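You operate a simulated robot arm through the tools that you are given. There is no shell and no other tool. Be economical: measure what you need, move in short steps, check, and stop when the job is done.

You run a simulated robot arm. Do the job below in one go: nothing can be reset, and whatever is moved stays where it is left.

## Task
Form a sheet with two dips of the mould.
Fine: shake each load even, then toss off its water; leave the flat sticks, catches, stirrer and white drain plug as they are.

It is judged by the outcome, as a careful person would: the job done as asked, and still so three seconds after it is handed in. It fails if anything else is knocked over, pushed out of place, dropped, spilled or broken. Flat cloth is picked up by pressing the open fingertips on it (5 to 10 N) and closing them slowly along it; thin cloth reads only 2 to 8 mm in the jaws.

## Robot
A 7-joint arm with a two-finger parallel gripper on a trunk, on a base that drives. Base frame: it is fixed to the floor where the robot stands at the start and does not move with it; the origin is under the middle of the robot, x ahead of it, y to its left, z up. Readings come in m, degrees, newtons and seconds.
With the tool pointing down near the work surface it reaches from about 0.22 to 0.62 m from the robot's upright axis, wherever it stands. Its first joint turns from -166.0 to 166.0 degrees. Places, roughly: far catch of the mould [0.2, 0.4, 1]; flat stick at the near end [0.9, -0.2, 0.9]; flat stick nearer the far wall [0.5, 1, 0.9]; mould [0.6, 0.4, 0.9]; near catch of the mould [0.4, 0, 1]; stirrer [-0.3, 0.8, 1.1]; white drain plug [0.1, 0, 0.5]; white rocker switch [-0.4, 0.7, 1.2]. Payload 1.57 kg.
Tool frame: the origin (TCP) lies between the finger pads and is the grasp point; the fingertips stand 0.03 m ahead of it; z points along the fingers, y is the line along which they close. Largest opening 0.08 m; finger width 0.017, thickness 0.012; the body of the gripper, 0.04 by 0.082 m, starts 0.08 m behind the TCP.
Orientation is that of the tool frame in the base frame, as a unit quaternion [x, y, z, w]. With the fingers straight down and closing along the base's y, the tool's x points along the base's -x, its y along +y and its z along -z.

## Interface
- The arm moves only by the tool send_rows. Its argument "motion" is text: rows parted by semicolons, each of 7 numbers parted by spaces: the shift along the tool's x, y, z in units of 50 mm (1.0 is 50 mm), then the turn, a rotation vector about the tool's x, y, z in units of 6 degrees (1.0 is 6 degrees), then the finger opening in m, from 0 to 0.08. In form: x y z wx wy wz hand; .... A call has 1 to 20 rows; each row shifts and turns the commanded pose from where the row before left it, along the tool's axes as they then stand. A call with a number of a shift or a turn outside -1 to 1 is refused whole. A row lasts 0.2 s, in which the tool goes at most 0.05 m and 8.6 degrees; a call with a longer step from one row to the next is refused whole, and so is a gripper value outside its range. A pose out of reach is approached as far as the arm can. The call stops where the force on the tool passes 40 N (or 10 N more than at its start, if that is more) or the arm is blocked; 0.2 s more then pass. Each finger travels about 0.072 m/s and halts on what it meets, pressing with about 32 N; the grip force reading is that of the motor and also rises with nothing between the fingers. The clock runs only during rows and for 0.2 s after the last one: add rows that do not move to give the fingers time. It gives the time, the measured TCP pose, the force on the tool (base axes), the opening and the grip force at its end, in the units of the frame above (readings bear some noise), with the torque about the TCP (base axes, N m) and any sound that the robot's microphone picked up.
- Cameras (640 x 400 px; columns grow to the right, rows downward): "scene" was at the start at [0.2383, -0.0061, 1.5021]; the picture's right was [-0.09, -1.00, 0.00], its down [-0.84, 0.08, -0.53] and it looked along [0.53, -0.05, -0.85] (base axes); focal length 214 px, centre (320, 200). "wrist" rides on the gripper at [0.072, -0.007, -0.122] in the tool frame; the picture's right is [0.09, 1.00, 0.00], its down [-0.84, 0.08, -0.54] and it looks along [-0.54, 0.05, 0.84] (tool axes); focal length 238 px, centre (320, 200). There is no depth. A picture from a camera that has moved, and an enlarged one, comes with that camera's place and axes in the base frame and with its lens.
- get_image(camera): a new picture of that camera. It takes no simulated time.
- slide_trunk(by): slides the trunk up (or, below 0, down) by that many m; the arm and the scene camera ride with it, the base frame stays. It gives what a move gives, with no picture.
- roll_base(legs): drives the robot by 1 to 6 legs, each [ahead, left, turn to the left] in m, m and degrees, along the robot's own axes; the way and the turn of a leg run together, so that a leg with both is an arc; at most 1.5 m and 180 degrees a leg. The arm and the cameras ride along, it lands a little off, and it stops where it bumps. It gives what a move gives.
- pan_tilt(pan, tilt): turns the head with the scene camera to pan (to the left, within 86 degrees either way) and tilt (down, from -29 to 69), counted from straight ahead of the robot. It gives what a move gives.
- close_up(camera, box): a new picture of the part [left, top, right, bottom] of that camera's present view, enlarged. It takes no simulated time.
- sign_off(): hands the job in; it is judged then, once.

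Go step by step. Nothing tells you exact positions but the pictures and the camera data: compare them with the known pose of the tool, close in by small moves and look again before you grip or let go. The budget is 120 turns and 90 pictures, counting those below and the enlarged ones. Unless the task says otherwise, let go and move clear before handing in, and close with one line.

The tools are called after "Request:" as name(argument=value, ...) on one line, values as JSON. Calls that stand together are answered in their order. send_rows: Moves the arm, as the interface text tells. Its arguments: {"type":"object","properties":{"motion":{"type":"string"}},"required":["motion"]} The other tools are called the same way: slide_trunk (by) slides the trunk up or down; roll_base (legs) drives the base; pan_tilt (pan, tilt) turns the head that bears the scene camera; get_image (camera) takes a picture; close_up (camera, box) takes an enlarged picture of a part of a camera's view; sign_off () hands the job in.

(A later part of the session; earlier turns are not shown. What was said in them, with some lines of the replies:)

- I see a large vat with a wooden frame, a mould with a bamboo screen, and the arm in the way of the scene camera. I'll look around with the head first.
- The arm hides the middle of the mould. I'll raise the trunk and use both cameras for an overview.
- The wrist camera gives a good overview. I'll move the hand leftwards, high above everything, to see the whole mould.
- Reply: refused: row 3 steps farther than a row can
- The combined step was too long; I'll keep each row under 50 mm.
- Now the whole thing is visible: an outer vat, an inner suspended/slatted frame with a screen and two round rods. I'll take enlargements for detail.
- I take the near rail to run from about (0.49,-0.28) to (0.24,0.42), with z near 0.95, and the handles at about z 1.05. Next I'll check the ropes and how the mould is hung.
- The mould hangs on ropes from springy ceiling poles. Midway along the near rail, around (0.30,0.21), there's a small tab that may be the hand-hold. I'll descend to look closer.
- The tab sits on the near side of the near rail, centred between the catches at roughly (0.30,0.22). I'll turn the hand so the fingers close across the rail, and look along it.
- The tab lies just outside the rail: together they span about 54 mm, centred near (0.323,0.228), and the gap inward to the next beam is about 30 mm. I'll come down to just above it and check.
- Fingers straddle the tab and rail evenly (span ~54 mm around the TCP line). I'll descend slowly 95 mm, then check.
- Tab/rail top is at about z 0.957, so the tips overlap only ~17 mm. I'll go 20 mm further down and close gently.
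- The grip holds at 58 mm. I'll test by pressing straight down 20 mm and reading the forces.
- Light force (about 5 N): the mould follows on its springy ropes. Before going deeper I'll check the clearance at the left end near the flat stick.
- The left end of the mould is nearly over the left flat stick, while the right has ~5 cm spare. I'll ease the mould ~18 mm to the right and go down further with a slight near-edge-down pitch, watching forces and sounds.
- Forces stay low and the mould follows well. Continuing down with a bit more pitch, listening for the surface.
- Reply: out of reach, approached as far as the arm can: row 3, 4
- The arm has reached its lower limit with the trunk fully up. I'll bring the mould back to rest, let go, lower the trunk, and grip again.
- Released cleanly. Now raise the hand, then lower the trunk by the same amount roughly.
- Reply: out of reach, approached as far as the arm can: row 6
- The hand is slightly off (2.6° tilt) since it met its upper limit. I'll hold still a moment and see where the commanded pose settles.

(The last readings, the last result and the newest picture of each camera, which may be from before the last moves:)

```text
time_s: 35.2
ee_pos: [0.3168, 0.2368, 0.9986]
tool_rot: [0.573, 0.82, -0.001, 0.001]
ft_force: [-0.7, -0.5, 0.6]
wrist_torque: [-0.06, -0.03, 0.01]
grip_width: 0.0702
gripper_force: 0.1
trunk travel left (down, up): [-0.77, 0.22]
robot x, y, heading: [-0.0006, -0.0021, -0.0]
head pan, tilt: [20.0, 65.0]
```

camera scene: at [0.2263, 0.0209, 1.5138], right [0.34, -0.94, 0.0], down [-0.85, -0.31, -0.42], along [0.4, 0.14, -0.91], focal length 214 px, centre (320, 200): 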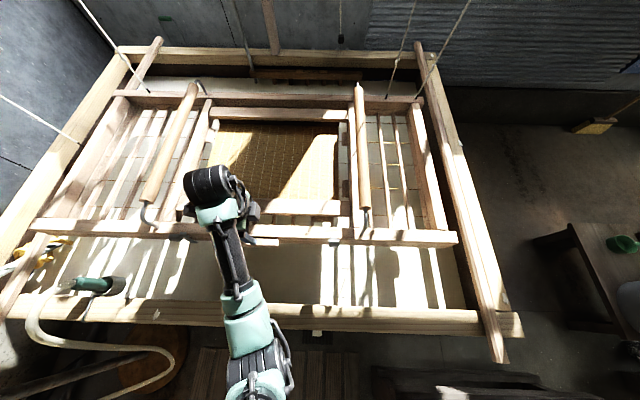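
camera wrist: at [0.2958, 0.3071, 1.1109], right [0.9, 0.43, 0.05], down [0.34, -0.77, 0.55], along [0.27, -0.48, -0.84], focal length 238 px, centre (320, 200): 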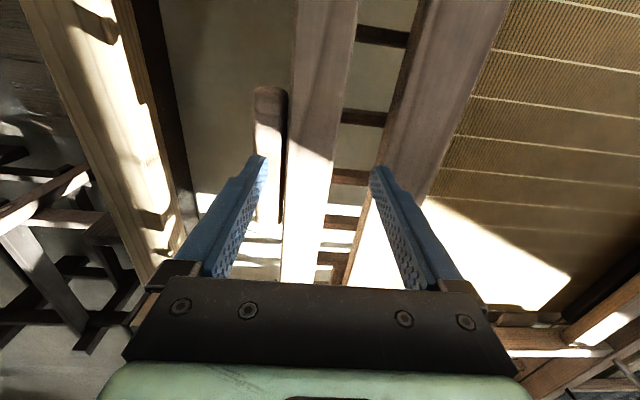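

Corrected: the hand is back exactly above the earlier grip. Descend 50 mm and close.

Request:
send_rows(motion="0 0 0.3 0 0 0 0.07;0 0 0.3 0 0 0 0.07;0 0 0.25 0 0 0 0.07;0 0 0.1 0 0 0 0.07;0 0 0 0 0 0 0.062;0 0 0 0 0 0 0.056;0 0 0 0 0 0 0.05;0 0 0 0 0 0 0.04;0 0 0 0 0 0 0.04")

Request:
close_up(camera="wrist", box=[230, 80, 430, 290])

```text
time_s: 37.2
ee_pos: [0.3142, 0.2389, 0.9519]
tool_rot: [0.574, 0.819, -0.001, 0.002]
ft_force: [0.1, 0.2, -1.9]
wrist_torque: [-0.17, 0.3, -0.32]
grip_width: 0.0583
gripper_force: 45.4
trunk travel left (down, up): [-0.77, 0.22]
robot x, y, heading: [0.0002, -0.0003, -0.0]
head pan, tilt: [20.0, 65.0]
```

```text
1.90 times, centred on (330, 185) of wrist
camera zoom: at [0.2833, 0.3035, 1.0723], right [0.9, 0.43, 0.0], down [0.36, -0.76, 0.54], along [0.23, -0.49, -0.84], focal length 454 px, centre (301, 229)
```

zoom: 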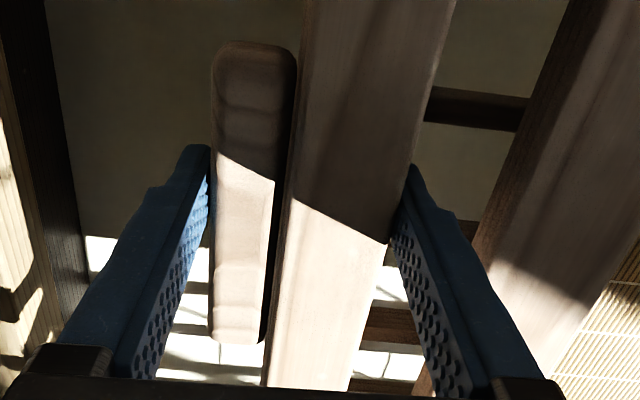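

Gripped again. Now the first dip: ease right 18 mm, then down with the near edge leading, stepwise.

Request:
send_rows(motion="-0.12 0 0.1 -0.1 0 0 0.04;-0.12 0 0.1 -0.1 0 0 0.04;-0.12 0 0.2 -0.2 0 0 0.04;0 0 0.2 -0.2 0 0 0.04;0 0 0.2 -0.2 0 0 0.04;0 0 0.2 -0.2 0 0 0.04;0 0 0.2 -0.2 0 0 0.04;0 0 0.2 -0.2 0 0 0.04;0 0 0.2 -0.2 0 0 0.04;0 0 0.2 -0.2 0 0 0.04;0 0 0 0 0 0 0.04")

Request:
get_image(camera="scene")

```text
time_s: 39.6
ee_pos: [0.329, 0.22, 0.8602]
tool_rot: [0.57, 0.816, 0.077, 0.055]
ft_force: [-1.5, 0.7, 5.6]
wrist_torque: [-0.7, -0.49, -1.4]
grip_width: 0.0581
gripper_force: 44.9
trunk travel left (down, up): [-0.77, 0.22]
robot x, y, heading: [-0.0027, -0.0005, -0.0]
head pan, tilt: [20.0, 65.0]
```

```text
46 pictures are left
camera scene: at [0.2258, 0.021, 1.5139], right [0.34, -0.94, 0.0], down [-0.85, -0.31, -0.42], along [0.4, 0.14, -0.91], focal length 214 px, centre (320, 200)
```

scene: 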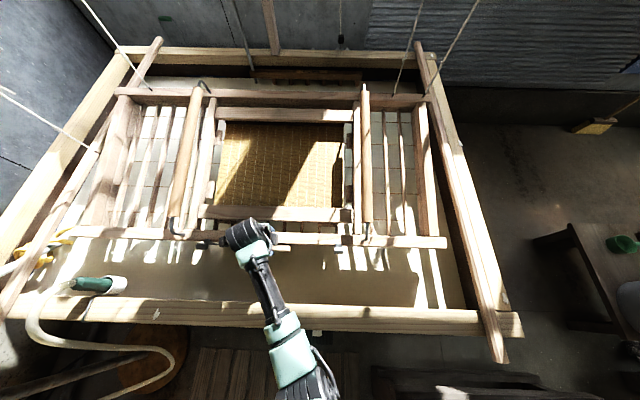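

No contact with the liquid yet; shadows show the rail nearing the surface. Going down further.

Request:
send_rows(motion="0 0 0.2 -0.15 0 0 0.04;0 0 0.2 -0.15 0 0 0.04;0 0 0.2 -0.15 0 0 0.04;0 0 0.2 -0.15 0 0 0.04;0 0 0.2 -0.15 0 0 0.04;0 0 0 0 0 0 0.04")

Request:
get_image(camera="scene")

```text
time_s: 41.0
ee_pos: [0.3392, 0.2259, 0.8123]
tool_rot: [0.567, 0.813, 0.109, 0.077]
ft_force: [-0.8, 0.8, 6.8]
wrist_torque: [-0.9, 1.43, -0.97]
grip_width: 0.0591
gripper_force: 45.2
trunk travel left (down, up): [-0.77, 0.22]
robot x, y, heading: [-0.0021, 0.0033, -0.2]
head pan, tilt: [20.0, 65.0]
```

```text
45 pictures are left
camera scene: at [0.226, 0.0209, 1.5139], right [0.34, -0.94, 0.0], down [-0.85, -0.31, -0.42], along [0.4, 0.14, -0.91], focal length 214 px, centre (320, 200)
```

scene: 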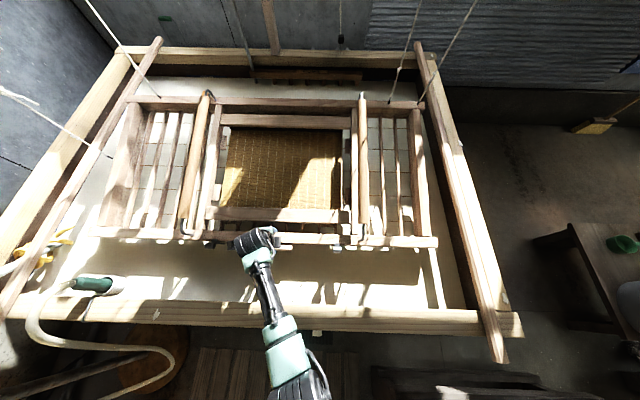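

The near edge is almost at the surface. Down a little more with no added pitch.

Request:
send_rows(motion="0 0 0.2 0.1 0 0 0.04;0 0 0.2 0.1 0 0 0.04;0 0 0.2 0.1 0 0 0.04;0 0 0 0 0 0 0.04")

Request:
close_up(camera="scene", box=[80, 70, 460, 310])

```text
time_s: 42.0
ee_pos: [0.3458, 0.2297, 0.7863]
tool_rot: [0.569, 0.813, 0.097, 0.068]
ft_force: [-2.3, 2.1, 8.7]
wrist_torque: [1.24, 0.34, -0.72]
grip_width: 0.0586
gripper_force: 44.6
trunk travel left (down, up): [-0.77, 0.22]
robot x, y, heading: [-0.0013, -0.0014, -0.1]
head pan, tilt: [20.0, 65.0]
```

```text
1.67 times, centred on (270, 190) of scene
camera zoom: at [0.2256, 0.0204, 1.514], right [0.34, -0.94, 0.0], down [-0.85, -0.31, -0.42], along [0.4, 0.14, -0.91], focal length 358 px, centre (403, 217)
```

zoom: 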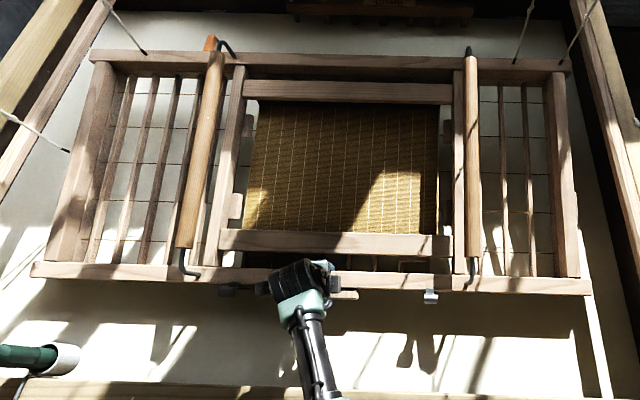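

Request:
send_rows(motion="0 -0.03 0.2 0.1 0 0 0.04;0 -0.03 0.2 0.1 0 0 0.04;0 -0.03 0.2 0 0 0 0.04;0 -0.03 0.2 0 0 0 0.04;0 0 0 0 0 0 0.04")

Request:
close_up(camera="scene", box=[80, 70, 460, 310])

```text
time_s: 43.2
ee_pos: [0.3483, 0.2294, 0.7443]
tool_rot: [0.569, 0.815, 0.087, 0.062]
ft_force: [-1.0, 0.6, 11.2]
wrist_torque: [0.46, 0.7, -0.89]
grip_width: 0.0581
gripper_force: 45.4
trunk travel left (down, up): [-0.77, 0.22]
robot x, y, heading: [-0.0027, -0.002, 0.1]
head pan, tilt: [20.0, 65.0]
```

```text
1.67 times, centred on (270, 190) of scene
camera zoom: at [0.2256, 0.0205, 1.514], right [0.34, -0.94, 0.0], down [-0.85, -0.31, -0.42], along [0.4, 0.14, -0.91], focal length 358 px, centre (403, 217)
```

zoom: 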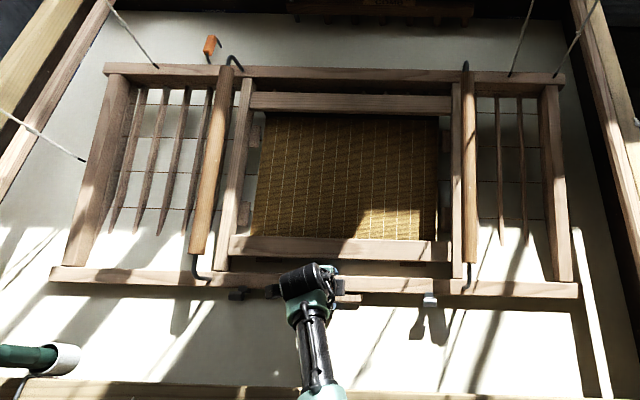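

The slats' near ends are now under the liquid – surface is about z 0.72. Going deeper so the screen takes the pulp.

Request:
send_rows(motion="0 -0.03 0.25 0 0 0 0.04;0 -0.03 0.25 0 0 0 0.04;0 -0.03 0.25 0 0 0 0.04;0 -0.03 0.25 0 0 0 0.04;0 0 0 0 0 0 0.04")

Request:
close_up(camera="scene", box=[80, 70, 460, 310])

```text
time_s: 44.4
ee_pos: [0.353, 0.2292, 0.6942]
tool_rot: [0.569, 0.816, 0.088, 0.061]
ft_force: [-2.7, 0.6, 10.8]
wrist_torque: [-0.24, 0.82, -0.97]
grip_width: 0.0583
gripper_force: 45.1
trunk travel left (down, up): [-0.77, 0.22]
robot x, y, heading: [0.0016, 0.0014, -0.1]
head pan, tilt: [20.0, 65.0]
```

```text
1.67 times, centred on (270, 190) of scene
camera zoom: at [0.2255, 0.0206, 1.514], right [0.34, -0.94, 0.0], down [-0.85, -0.31, -0.42], along [0.4, 0.14, -0.91], focal length 358 px, centre (403, 217)
```

zoom: 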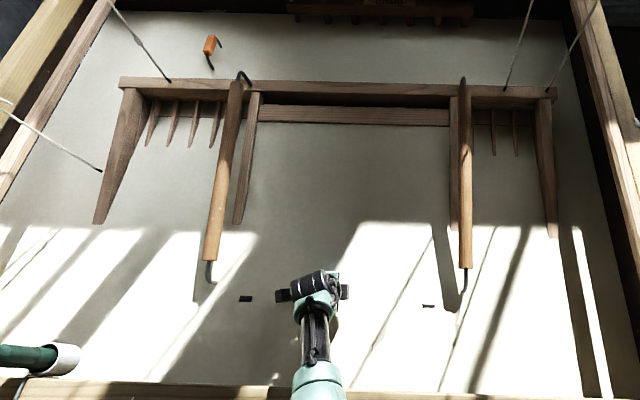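

The screen is fully under. Now lift steadily, levelling as it comes out.

Request:
send_rows(motion="0 0 -0.3 0.2 0 0 0.04;0 0 -0.35 0.2 0 0 0.04;0 0 -0.35 0.2 0 0 0.04;0 0 -0.35 0.2 0 0 0.04;0 0 -0.35 0.2 0 0 0.04;0 0 -0.35 0.2 0 0 0.04;0 0 -0.35 0.2 0 0 0.04;0 0 -0.35 0.2 0 0 0.04;0 0 -0.35 0.2 0 0 0.04;0 0 -0.3 0.2 0 0 0.04;0 0 0 0 0 0 0.04")

Request:
get_image(camera="scene")

```text
time_s: 46.8
ee_pos: [0.334, 0.2249, 0.8627]
tool_rot: [0.573, 0.82, 0.002, 0.003]
ft_force: [-0.2, 1.4, 3.3]
wrist_torque: [1.39, -0.52, -0.67]
grip_width: 0.0583
gripper_force: 45.3
trunk travel left (down, up): [-0.77, 0.22]
robot x, y, heading: [-0.0032, -0.001, -0.1]
head pan, tilt: [20.0, 65.0]
```

```text
41 pictures are left
camera scene: at [0.2259, 0.0206, 1.5139], right [0.34, -0.94, 0.0], down [-0.85, -0.31, -0.42], along [0.4, 0.14, -0.91], focal length 214 px, centre (320, 200)
```

scene: 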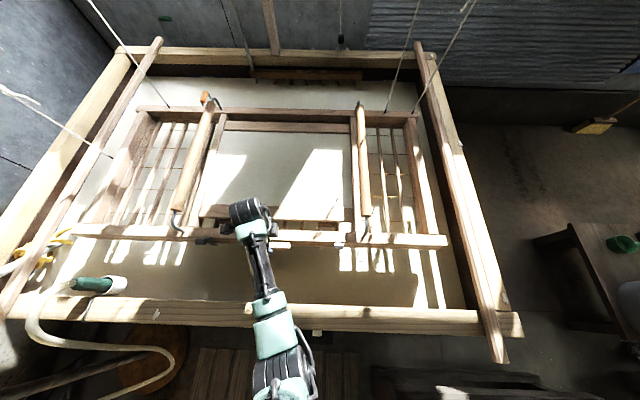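

The screen came up with a full white load. I'll lift slightly and shake it fore-and-aft and a little sideways to even it.

Request:
send_rows(motion="0 0 -0.3 0 0 0 0.04;0 0.4 -0.3 0 0 0 0.04;0 -0.4 0 0 0 0 0.04;0 -0.4 0 0 0 0 0.04;0 0.4 0 0 0 0 0.04;0 0.4 0 0 0 0 0.04;0 -0.4 0 0 0 0 0.04;0 -0.4 0 0 0 0 0.04;0 0.4 0 0 0 0 0.04;0 0.4 0 0 0 0 0.04;0 -0.4 0 0 0 0 0.04;0 -0.4 0 0 0 0 0.04;0 0.4 0 0 0 0 0.04;0.2 0 0 0 0 0 0.04;-0.2 0 0 0 0 0 0.04;-0.2 0 0 0 0 0 0.04;0.2 0 0 0 0 0 0.04;0.2 0 0 0 0 0 0.04;-0.2 0 0 0 0 0 0.04;0 0 0 0 0 0 0.04")

Request:
close_up(camera="scene", box=[80, 70, 460, 310])

```text
time_s: 51.0
ee_pos: [0.3336, 0.2227, 0.893]
tool_rot: [0.573, 0.819, 0.002, 0.002]
ft_force: [-1.0, 0.9, 3.3]
wrist_torque: [0.5, -0.47, -1.07]
grip_width: 0.0581
gripper_force: 44.9
trunk travel left (down, up): [-0.77, 0.22]
robot x, y, heading: [-0.0023, 0.001, -0.3]
head pan, tilt: [20.0, 65.0]
```

```text
1.67 times, centred on (270, 190) of scene
camera zoom: at [0.2259, 0.0211, 1.5139], right [0.34, -0.94, 0.0], down [-0.85, -0.31, -0.42], along [0.4, 0.14, -0.91], focal length 358 px, centre (403, 217)
```

zoom: 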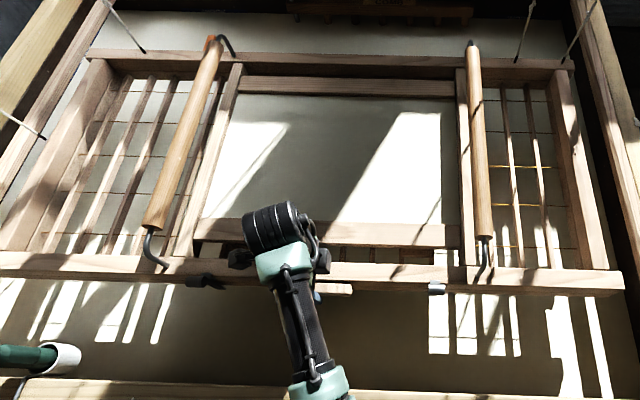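

The load lies even. Now toss off the water: swing the near edge up briskly so the excess runs off the far side inside the vat, then back level.

Request:
send_rows(motion="0 0 -0.4 0.5 0 0 0.04;0 0 -0.5 0.75 0 0 0.04;0 0 -0.5 0.75 0 0 0.04;0 0 -0.5 0.75 0 0 0.04;0 0 -0.3 0.5 0 0 0.04;0 0 0 0 0 0 0.04;0 0 0 0 0 0 0.04")

Request:
get_image(camera="scene")

```text
time_s: 52.6
ee_pos: [0.34, 0.2345, 0.9641]
tool_rot: [0.572, 0.816, -0.07, -0.057]
ft_force: [-0.6, 0.0, 4.8]
wrist_torque: [0.5, -1.71, -1.88]
grip_width: 0.0611
gripper_force: 44.6
out of reach, approached as far as the arm can: row 3, 4
trunk travel left (down, up): [-0.77, 0.22]
robot x, y, heading: [0.0009, -0.0002, 0.1]
head pan, tilt: [20.0, 65.0]
```

```text
39 pictures are left
camera scene: at [0.226, 0.0206, 1.5139], right [0.34, -0.94, 0.0], down [-0.85, -0.31, -0.42], along [0.4, 0.14, -0.91], focal length 214 px, centre (320, 200)
```

scene: 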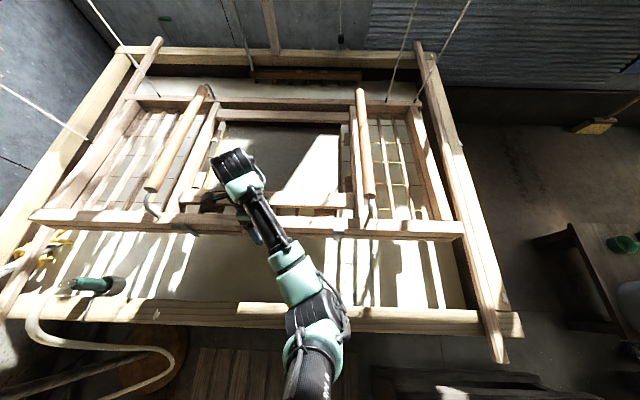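

Request:
close_up(camera="scene", box=[130, 70, 410, 250])

```text
2.22 times, centred on (270, 160) of scene
camera zoom: at [0.226, 0.0206, 1.5139], right [0.34, -0.94, 0.0], down [-0.85, -0.31, -0.42], along [0.4, 0.14, -0.91], focal length 477 px, centre (431, 289)
```

zoom: 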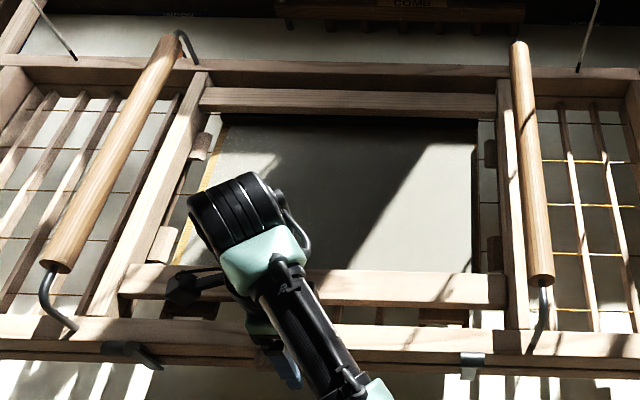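

The water seems to have run off the sheet. I'll return to level and inspect.

Request:
send_rows(motion="0 0 0.3 -0.43 0 0 0.04;0 0 0.3 -0.43 0 0 0.04;0 0 0.3 -0.43 0 0 0.04;0 0 0.3 -0.43 0 0 0.04;0 0 0 0 0 0 0.04")

Request:
close_up(camera="scene", box=[100, 70, 430, 280])

```text
time_s: 53.8
ee_pos: [0.3333, 0.2308, 0.9067]
tool_rot: [0.573, 0.82, 0.005, -0.006]
ft_force: [-1.5, 1.6, 6.1]
wrist_torque: [-0.39, -1.48, -1.43]
grip_width: 0.0591
gripper_force: 44.9
trunk travel left (down, up): [-0.77, 0.22]
robot x, y, heading: [-0.0004, -0.0034, -0.2]
head pan, tilt: [20.0, 65.0]
```

```text
1.90 times, centred on (265, 175) of scene
camera zoom: at [0.2257, 0.0209, 1.5139], right [0.34, -0.94, 0.0], down [-0.85, -0.31, -0.42], along [0.4, 0.14, -0.91], focal length 408 px, centre (425, 248)
```

zoom: 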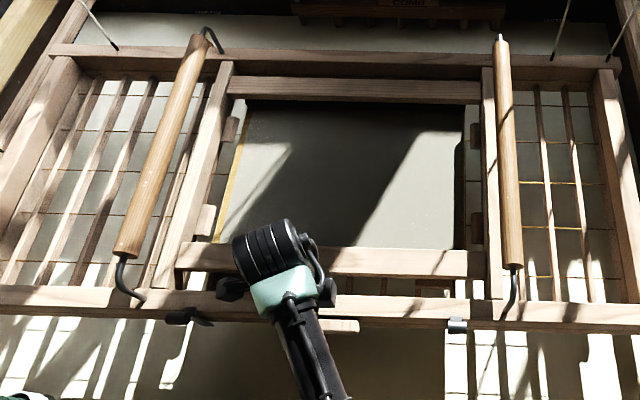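

First load is now an even thin sheet with its water off. Second dip: down near edge first, at the same place and depth.

Request:
send_rows(motion="-0.08 0 0.15 -0.17 0 0 0.04;-0.08 0 0.25 -0.17 0 0 0.04;0 0 0.3 -0.17 0 0 0.04;0 0 0.3 -0.17 0 0 0.04;0 -0.03 0.3 -0.17 0 0 0.04;0 -0.03 0.3 -0.17 0 0 0.04;0 -0.03 0.3 -0.17 0 0 0.04;0 -0.03 0.3 -0.17 0 0 0.04;0 -0.03 0.3 -0.17 0 0 0.04;0 -0.03 0.3 -0.17 0 0 0.04;0 -0.03 0.3 -0.17 0 0 0.04;0 -0.03 0.3 -0.17 0 0 0.04;0 -0.03 0.3 0 0 0 0.04;0 -0.03 0.3 0 0 0 0.04;0 0 0.26 0 0 0 0.04;0 0 0 0 0 0 0.04")

Request:
close_up(camera="scene", box=[80, 70, 460, 310])

```text
time_s: 57.2
ee_pos: [0.3441, 0.2323, 0.6922]
tool_rot: [0.57, 0.815, 0.092, 0.055]
ft_force: [-1.6, 0.7, 10.4]
wrist_torque: [-0.54, 1.08, -1.06]
grip_width: 0.0578
gripper_force: 44.9
trunk travel left (down, up): [-0.77, 0.22]
robot x, y, heading: [0.0004, 0.0033, -0.0]
head pan, tilt: [20.0, 65.0]
```

```text
1.67 times, centred on (270, 190) of scene
camera zoom: at [0.2256, 0.0206, 1.5139], right [0.34, -0.94, 0.0], down [-0.85, -0.31, -0.42], along [0.4, 0.14, -0.91], focal length 358 px, centre (403, 217)
```

zoom: 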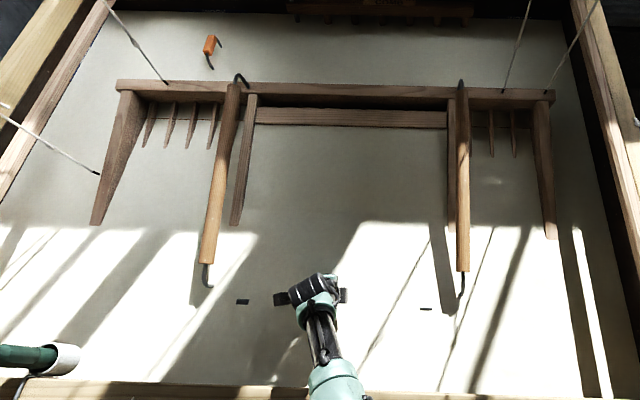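

Fully dipped again. Lift and level as before.

Request:
send_rows(motion="0 0 -0.3 0.2 0 0 0.04;0 0 -0.35 0.2 0 0 0.04;0 0 -0.35 0.2 0 0 0.04;0 0 -0.35 0.2 0 0 0.04;0 0 -0.35 0.2 0 0 0.04;0 0 -0.35 0.2 0 0 0.04;0 0 -0.35 0.2 0 0 0.04;0 0 -0.35 0.2 0 0 0.04;0 0 -0.35 0.2 0 0 0.04;0 0 -0.3 0.2 0 0 0.04;0 0 0 0 0 0 0.04")

Request:
close_up(camera="scene", box=[80, 70, 460, 310])

```text
time_s: 59.6
ee_pos: [0.3279, 0.2215, 0.8608]
tool_rot: [0.573, 0.82, 0.006, -0.004]
ft_force: [-0.2, 1.1, 2.7]
wrist_torque: [1.09, -0.51, -1.18]
grip_width: 0.0585
gripper_force: 44.3
trunk travel left (down, up): [-0.77, 0.22]
robot x, y, heading: [-0.0012, -0.005, 0.0]
head pan, tilt: [20.0, 65.0]
```

```text
1.67 times, centred on (270, 190) of scene
camera zoom: at [0.226, 0.0208, 1.5139], right [0.34, -0.94, 0.0], down [-0.85, -0.31, -0.42], along [0.4, 0.14, -0.91], focal length 358 px, centre (403, 217)
```

zoom: 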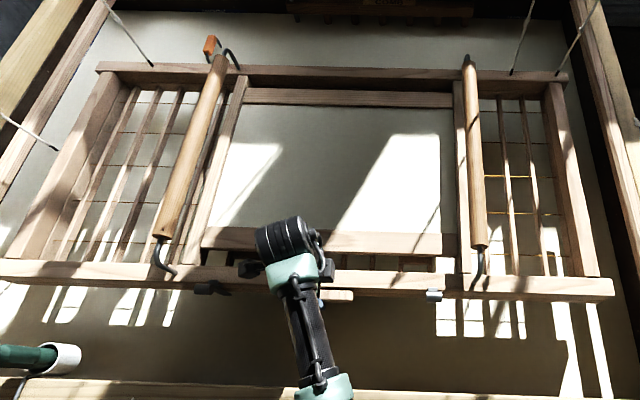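

Second load aboard. Shake it even as before.

Request:
send_rows(motion="0 0 -0.3 0 0 0 0.04;0 0.4 -0.3 0 0 0 0.04;0 -0.4 0 0 0 0 0.04;0 -0.4 0 0 0 0 0.04;0 0.4 0 0 0 0 0.04;0 0.4 0 0 0 0 0.04;0 -0.4 0 0 0 0 0.04;0 -0.4 0 0 0 0 0.04;0 0.4 0 0 0 0 0.04;0 0.4 0 0 0 0 0.04;0 -0.4 0 0 0 0 0.04;0 -0.4 0 0 0 0 0.04;0 0.4 0 0 0 0 0.04;0.2 0 0 0 0 0 0.04;-0.2 0 0 0 0 0 0.04;-0.2 0 0 0 0 0 0.04;0.2 0 0 0 0 0 0.04;0.2 0 0 0 0 0 0.04;-0.2 0 0 0 0 0 0.04;0 0 0 0 0 0 0.04")

Request:
close_up(camera="scene", box=[80, 70, 460, 310])

```text
time_s: 63.8
ee_pos: [0.3288, 0.2223, 0.8871]
tool_rot: [0.572, 0.82, 0.005, -0.005]
ft_force: [-0.7, 1.1, 2.3]
wrist_torque: [0.1, -0.53, -0.88]
grip_width: 0.0581
gripper_force: 45.4
trunk travel left (down, up): [-0.77, 0.22]
robot x, y, heading: [-0.0031, -0.0029, -0.1]
head pan, tilt: [20.0, 65.0]
```

```text
1.67 times, centred on (270, 190) of scene
camera zoom: at [0.2259, 0.0211, 1.5139], right [0.34, -0.94, 0.0], down [-0.85, -0.31, -0.42], along [0.4, 0.14, -0.91], focal length 358 px, centre (403, 217)
```

zoom: 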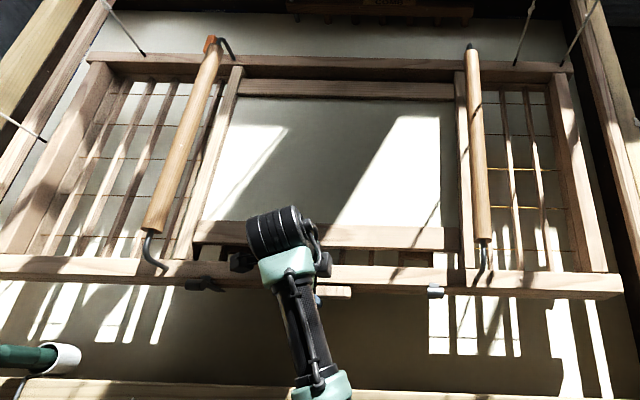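

Still full of water, lying even. Toss it off with the near edge up, with a smaller rise to stay within reach.

Request:
send_rows(motion="0 0 -0.35 0.5 0 0 0.04;0 0 -0.45 0.75 0 0 0.04;0 0 -0.35 0.7 0 0 0.04;0 0 -0.1 0.3 0 0 0.04;0 0 0 0 0 0 0.04;0 0 0 0 0 0 0.04")

Request:
close_up(camera="scene", box=[100, 70, 430, 280])

```text
time_s: 65.2
ee_pos: [0.3369, 0.233, 0.954]
tool_rot: [0.567, 0.818, -0.064, -0.067]
ft_force: [0.4, 1.0, 3.9]
wrist_torque: [-0.79, -2.17, -2.05]
grip_width: 0.0613
gripper_force: 45.5
out of reach, approached as far as the arm can: row 3, 4
trunk travel left (down, up): [-0.77, 0.22]
robot x, y, heading: [0.0026, 0.0014, 0.2]
head pan, tilt: [20.0, 65.0]
```

```text
1.90 times, centred on (265, 175) of scene
camera zoom: at [0.2257, 0.0209, 1.5139], right [0.34, -0.94, 0.0], down [-0.85, -0.31, -0.42], along [0.4, 0.14, -0.91], focal length 408 px, centre (425, 248)
```

zoom: 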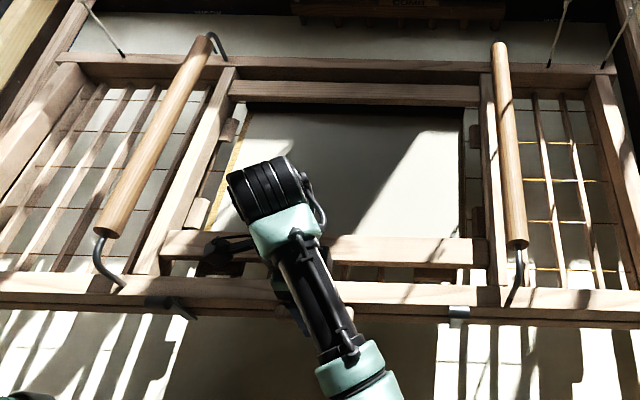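

The water is off and a whiter even sheet lies on the screen. I'll return the mould level to its resting place.

Request:
send_rows(motion="0.06 -0.08 0.05 -0.36 0 0 0.04;0.06 -0.08 0.05 -0.36 0 0 0.04;0.06 -0.08 0 -0.36 0 0 0.04;0.06 -0.08 0 -0.35 0 0 0.04;0.04 -0.06 -0.05 -0.34 0 0 0.04;0 0 0 0 0 0 0.04")

```text
time_s: 66.6
ee_pos: [0.3096, 0.2283, 0.9527]
tool_rot: [0.574, 0.819, -0.015, -0.018]
ft_force: [0.4, 0.8, 3.0]
wrist_torque: [-0.22, -1.37, -0.64]
grip_width: 0.0587
gripper_force: 44.7
trunk travel left (down, up): [-0.77, 0.22]
robot x, y, heading: [-0.0023, 0.0014, 0.0]
head pan, tilt: [20.0, 65.0]
```

Request:
send_rows(motion="0.08 0.08 -0.05 -0.22 0 0 0.04;0.08 0.08 -0.05 -0.22 0 0 0.04;0 0 0 0 0 0 0.04;0 0 0 0 0 0 0.04")

Request:
close_up(camera="wrist", box=[230, 80, 430, 290])

```text
time_s: 67.6
ee_pos: [0.3121, 0.2379, 0.9567]
tool_rot: [0.572, 0.82, 0.003, -0.007]
ft_force: [-0.2, -0.2, -5.8]
wrist_torque: [-1.31, 1.36, -0.87]
grip_width: 0.0583
gripper_force: 44.6
trunk travel left (down, up): [-0.77, 0.22]
robot x, y, heading: [-0.0014, -0.0019, 0.0]
head pan, tilt: [20.0, 65.0]
```

```text
1.90 times, centred on (330, 185) of wrist
camera zoom: at [0.2829, 0.3021, 1.0782], right [0.9, 0.43, 0.0], down [0.37, -0.76, 0.53], along [0.23, -0.48, -0.85], focal length 454 px, centre (301, 229)
```

zoom: 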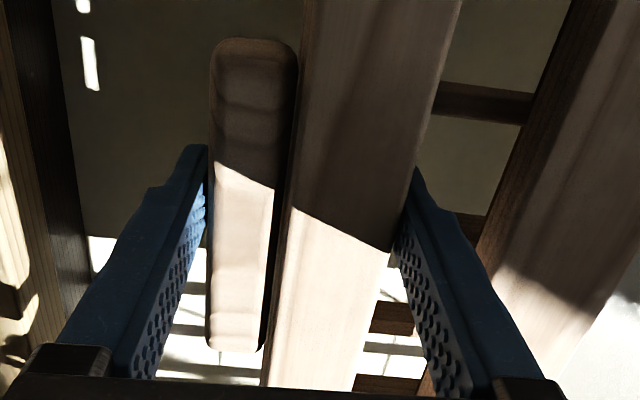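

Nearly balanced; lower 5 mm and open slowly.

Request:
send_rows(motion="0.03 0.02 0.1 0.05 0 0 0.04;0 0 0 0 0 0 0.057;0 0 0 0 0 0 0.06;0 0 0 0 0 0 0.065;0 0 0 0 0 0 0.07;0 0 0 0 0 0 0.072;0 0 0 0 0 0 0.072")

Request:
close_up(camera="wrist", box=[230, 80, 430, 290])

```text
time_s: 69.2
ee_pos: [0.3142, 0.2403, 0.9515]
tool_rot: [0.572, 0.82, 0.001, -0.009]
ft_force: [-0.2, 0.7, 0.1]
wrist_torque: [-0.01, 0.02, -0.02]
grip_width: 0.0719
gripper_force: 0.0
trunk travel left (down, up): [-0.77, 0.22]
robot x, y, heading: [0.0031, -0.0001, 0.1]
head pan, tilt: [20.0, 65.0]
```

```text
1.90 times, centred on (330, 185) of wrist
camera zoom: at [0.2841, 0.3043, 1.0737], right [0.9, 0.43, -0.01], down [0.37, -0.76, 0.53], along [0.22, -0.48, -0.85], focal length 454 px, centre (301, 229)
```

zoom: 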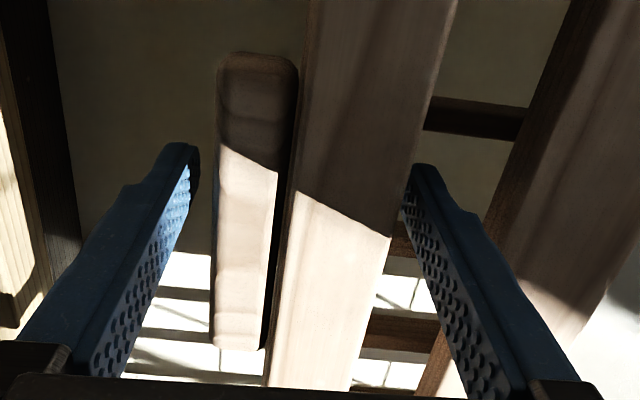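

Fingers are clear on both sides. Raise a little way with the arm, then the trunk for more clearance, and look at the result.

Request:
send_rows(motion="0 0 -0.4 0 0 0 0.072;0 0 -0.4 0 0 0 0.072;0 0 0 0 0 0 0.072")

Request:
slide_trunk(by=0.2)

Request:
get_image(camera="scene")

Request:
get_image(camera="wrist")

```text
time_s: 70.0
ee_pos: [0.3137, 0.2401, 0.9929]
tool_rot: [0.572, 0.82, 0.001, -0.007]
ft_force: [-0.2, 0.0, -0.1]
wrist_torque: [-0.02, 0.0, -0.01]
grip_width: 0.0722
gripper_force: 0.0
trunk travel left (down, up): [-0.77, 0.22]
robot x, y, heading: [-0.0019, 0.0027, 0.0]
head pan, tilt: [20.0, 65.0]
```

```text
time_s: 72.2
ee_pos: [0.3148, 0.2415, 1.192]
tool_rot: [0.571, 0.821, 0.001, -0.008]
ft_force: [1.3, 1.3, 0.8]
wrist_torque: [0.01, -0.02, 0.0]
grip_width: 0.0722
gripper_force: 0.1
trunk travel left (down, up): [-0.97, 0.02]
robot x, y, heading: [-0.0, -0.0026, -0.1]
head pan, tilt: [20.0, 65.0]
```

```text
30 pictures are left
camera scene: at [0.2264, 0.021, 1.7138], right [0.34, -0.94, 0.0], down [-0.85, -0.31, -0.42], along [0.4, 0.14, -0.91], focal length 214 px, centre (320, 200)
```

scene: 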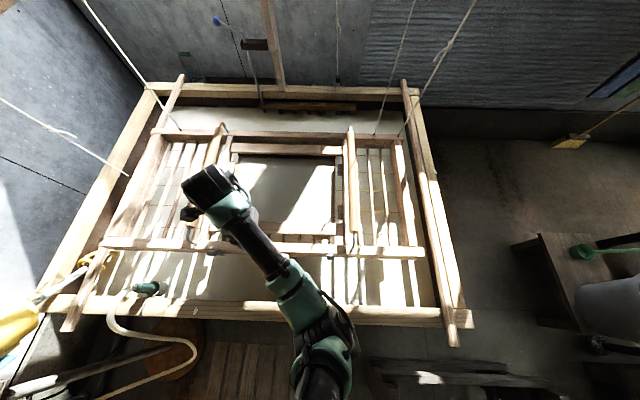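

```text
29 pictures are left
camera wrist: at [0.2846, 0.3038, 1.3146], right [0.9, 0.43, -0.01], down [0.37, -0.76, 0.53], along [0.22, -0.48, -0.85], focal length 238 px, centre (320, 200)
```

wrist: 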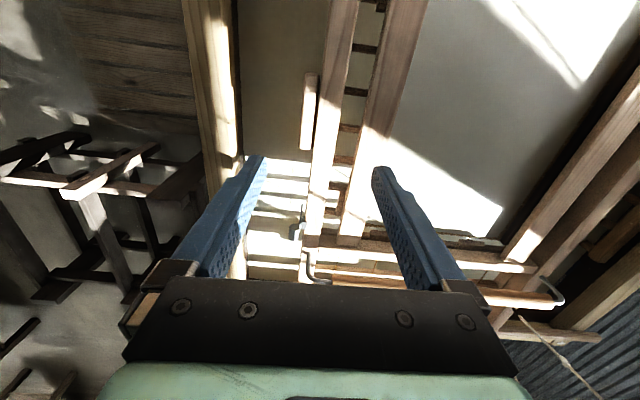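

The mould hangs level at rest with an even white sheet on its screen. The sticks, catches, stirrer and plug look untouched and the hand is clear, so I'll hand in.

Request:
sign_off()

```text
The job is handed in.
```

I dipped the mould twice, shaking each load even and tossing off its water. An even sheet now lies on the screen, and I've let go of the mould, which hangs level at rest.
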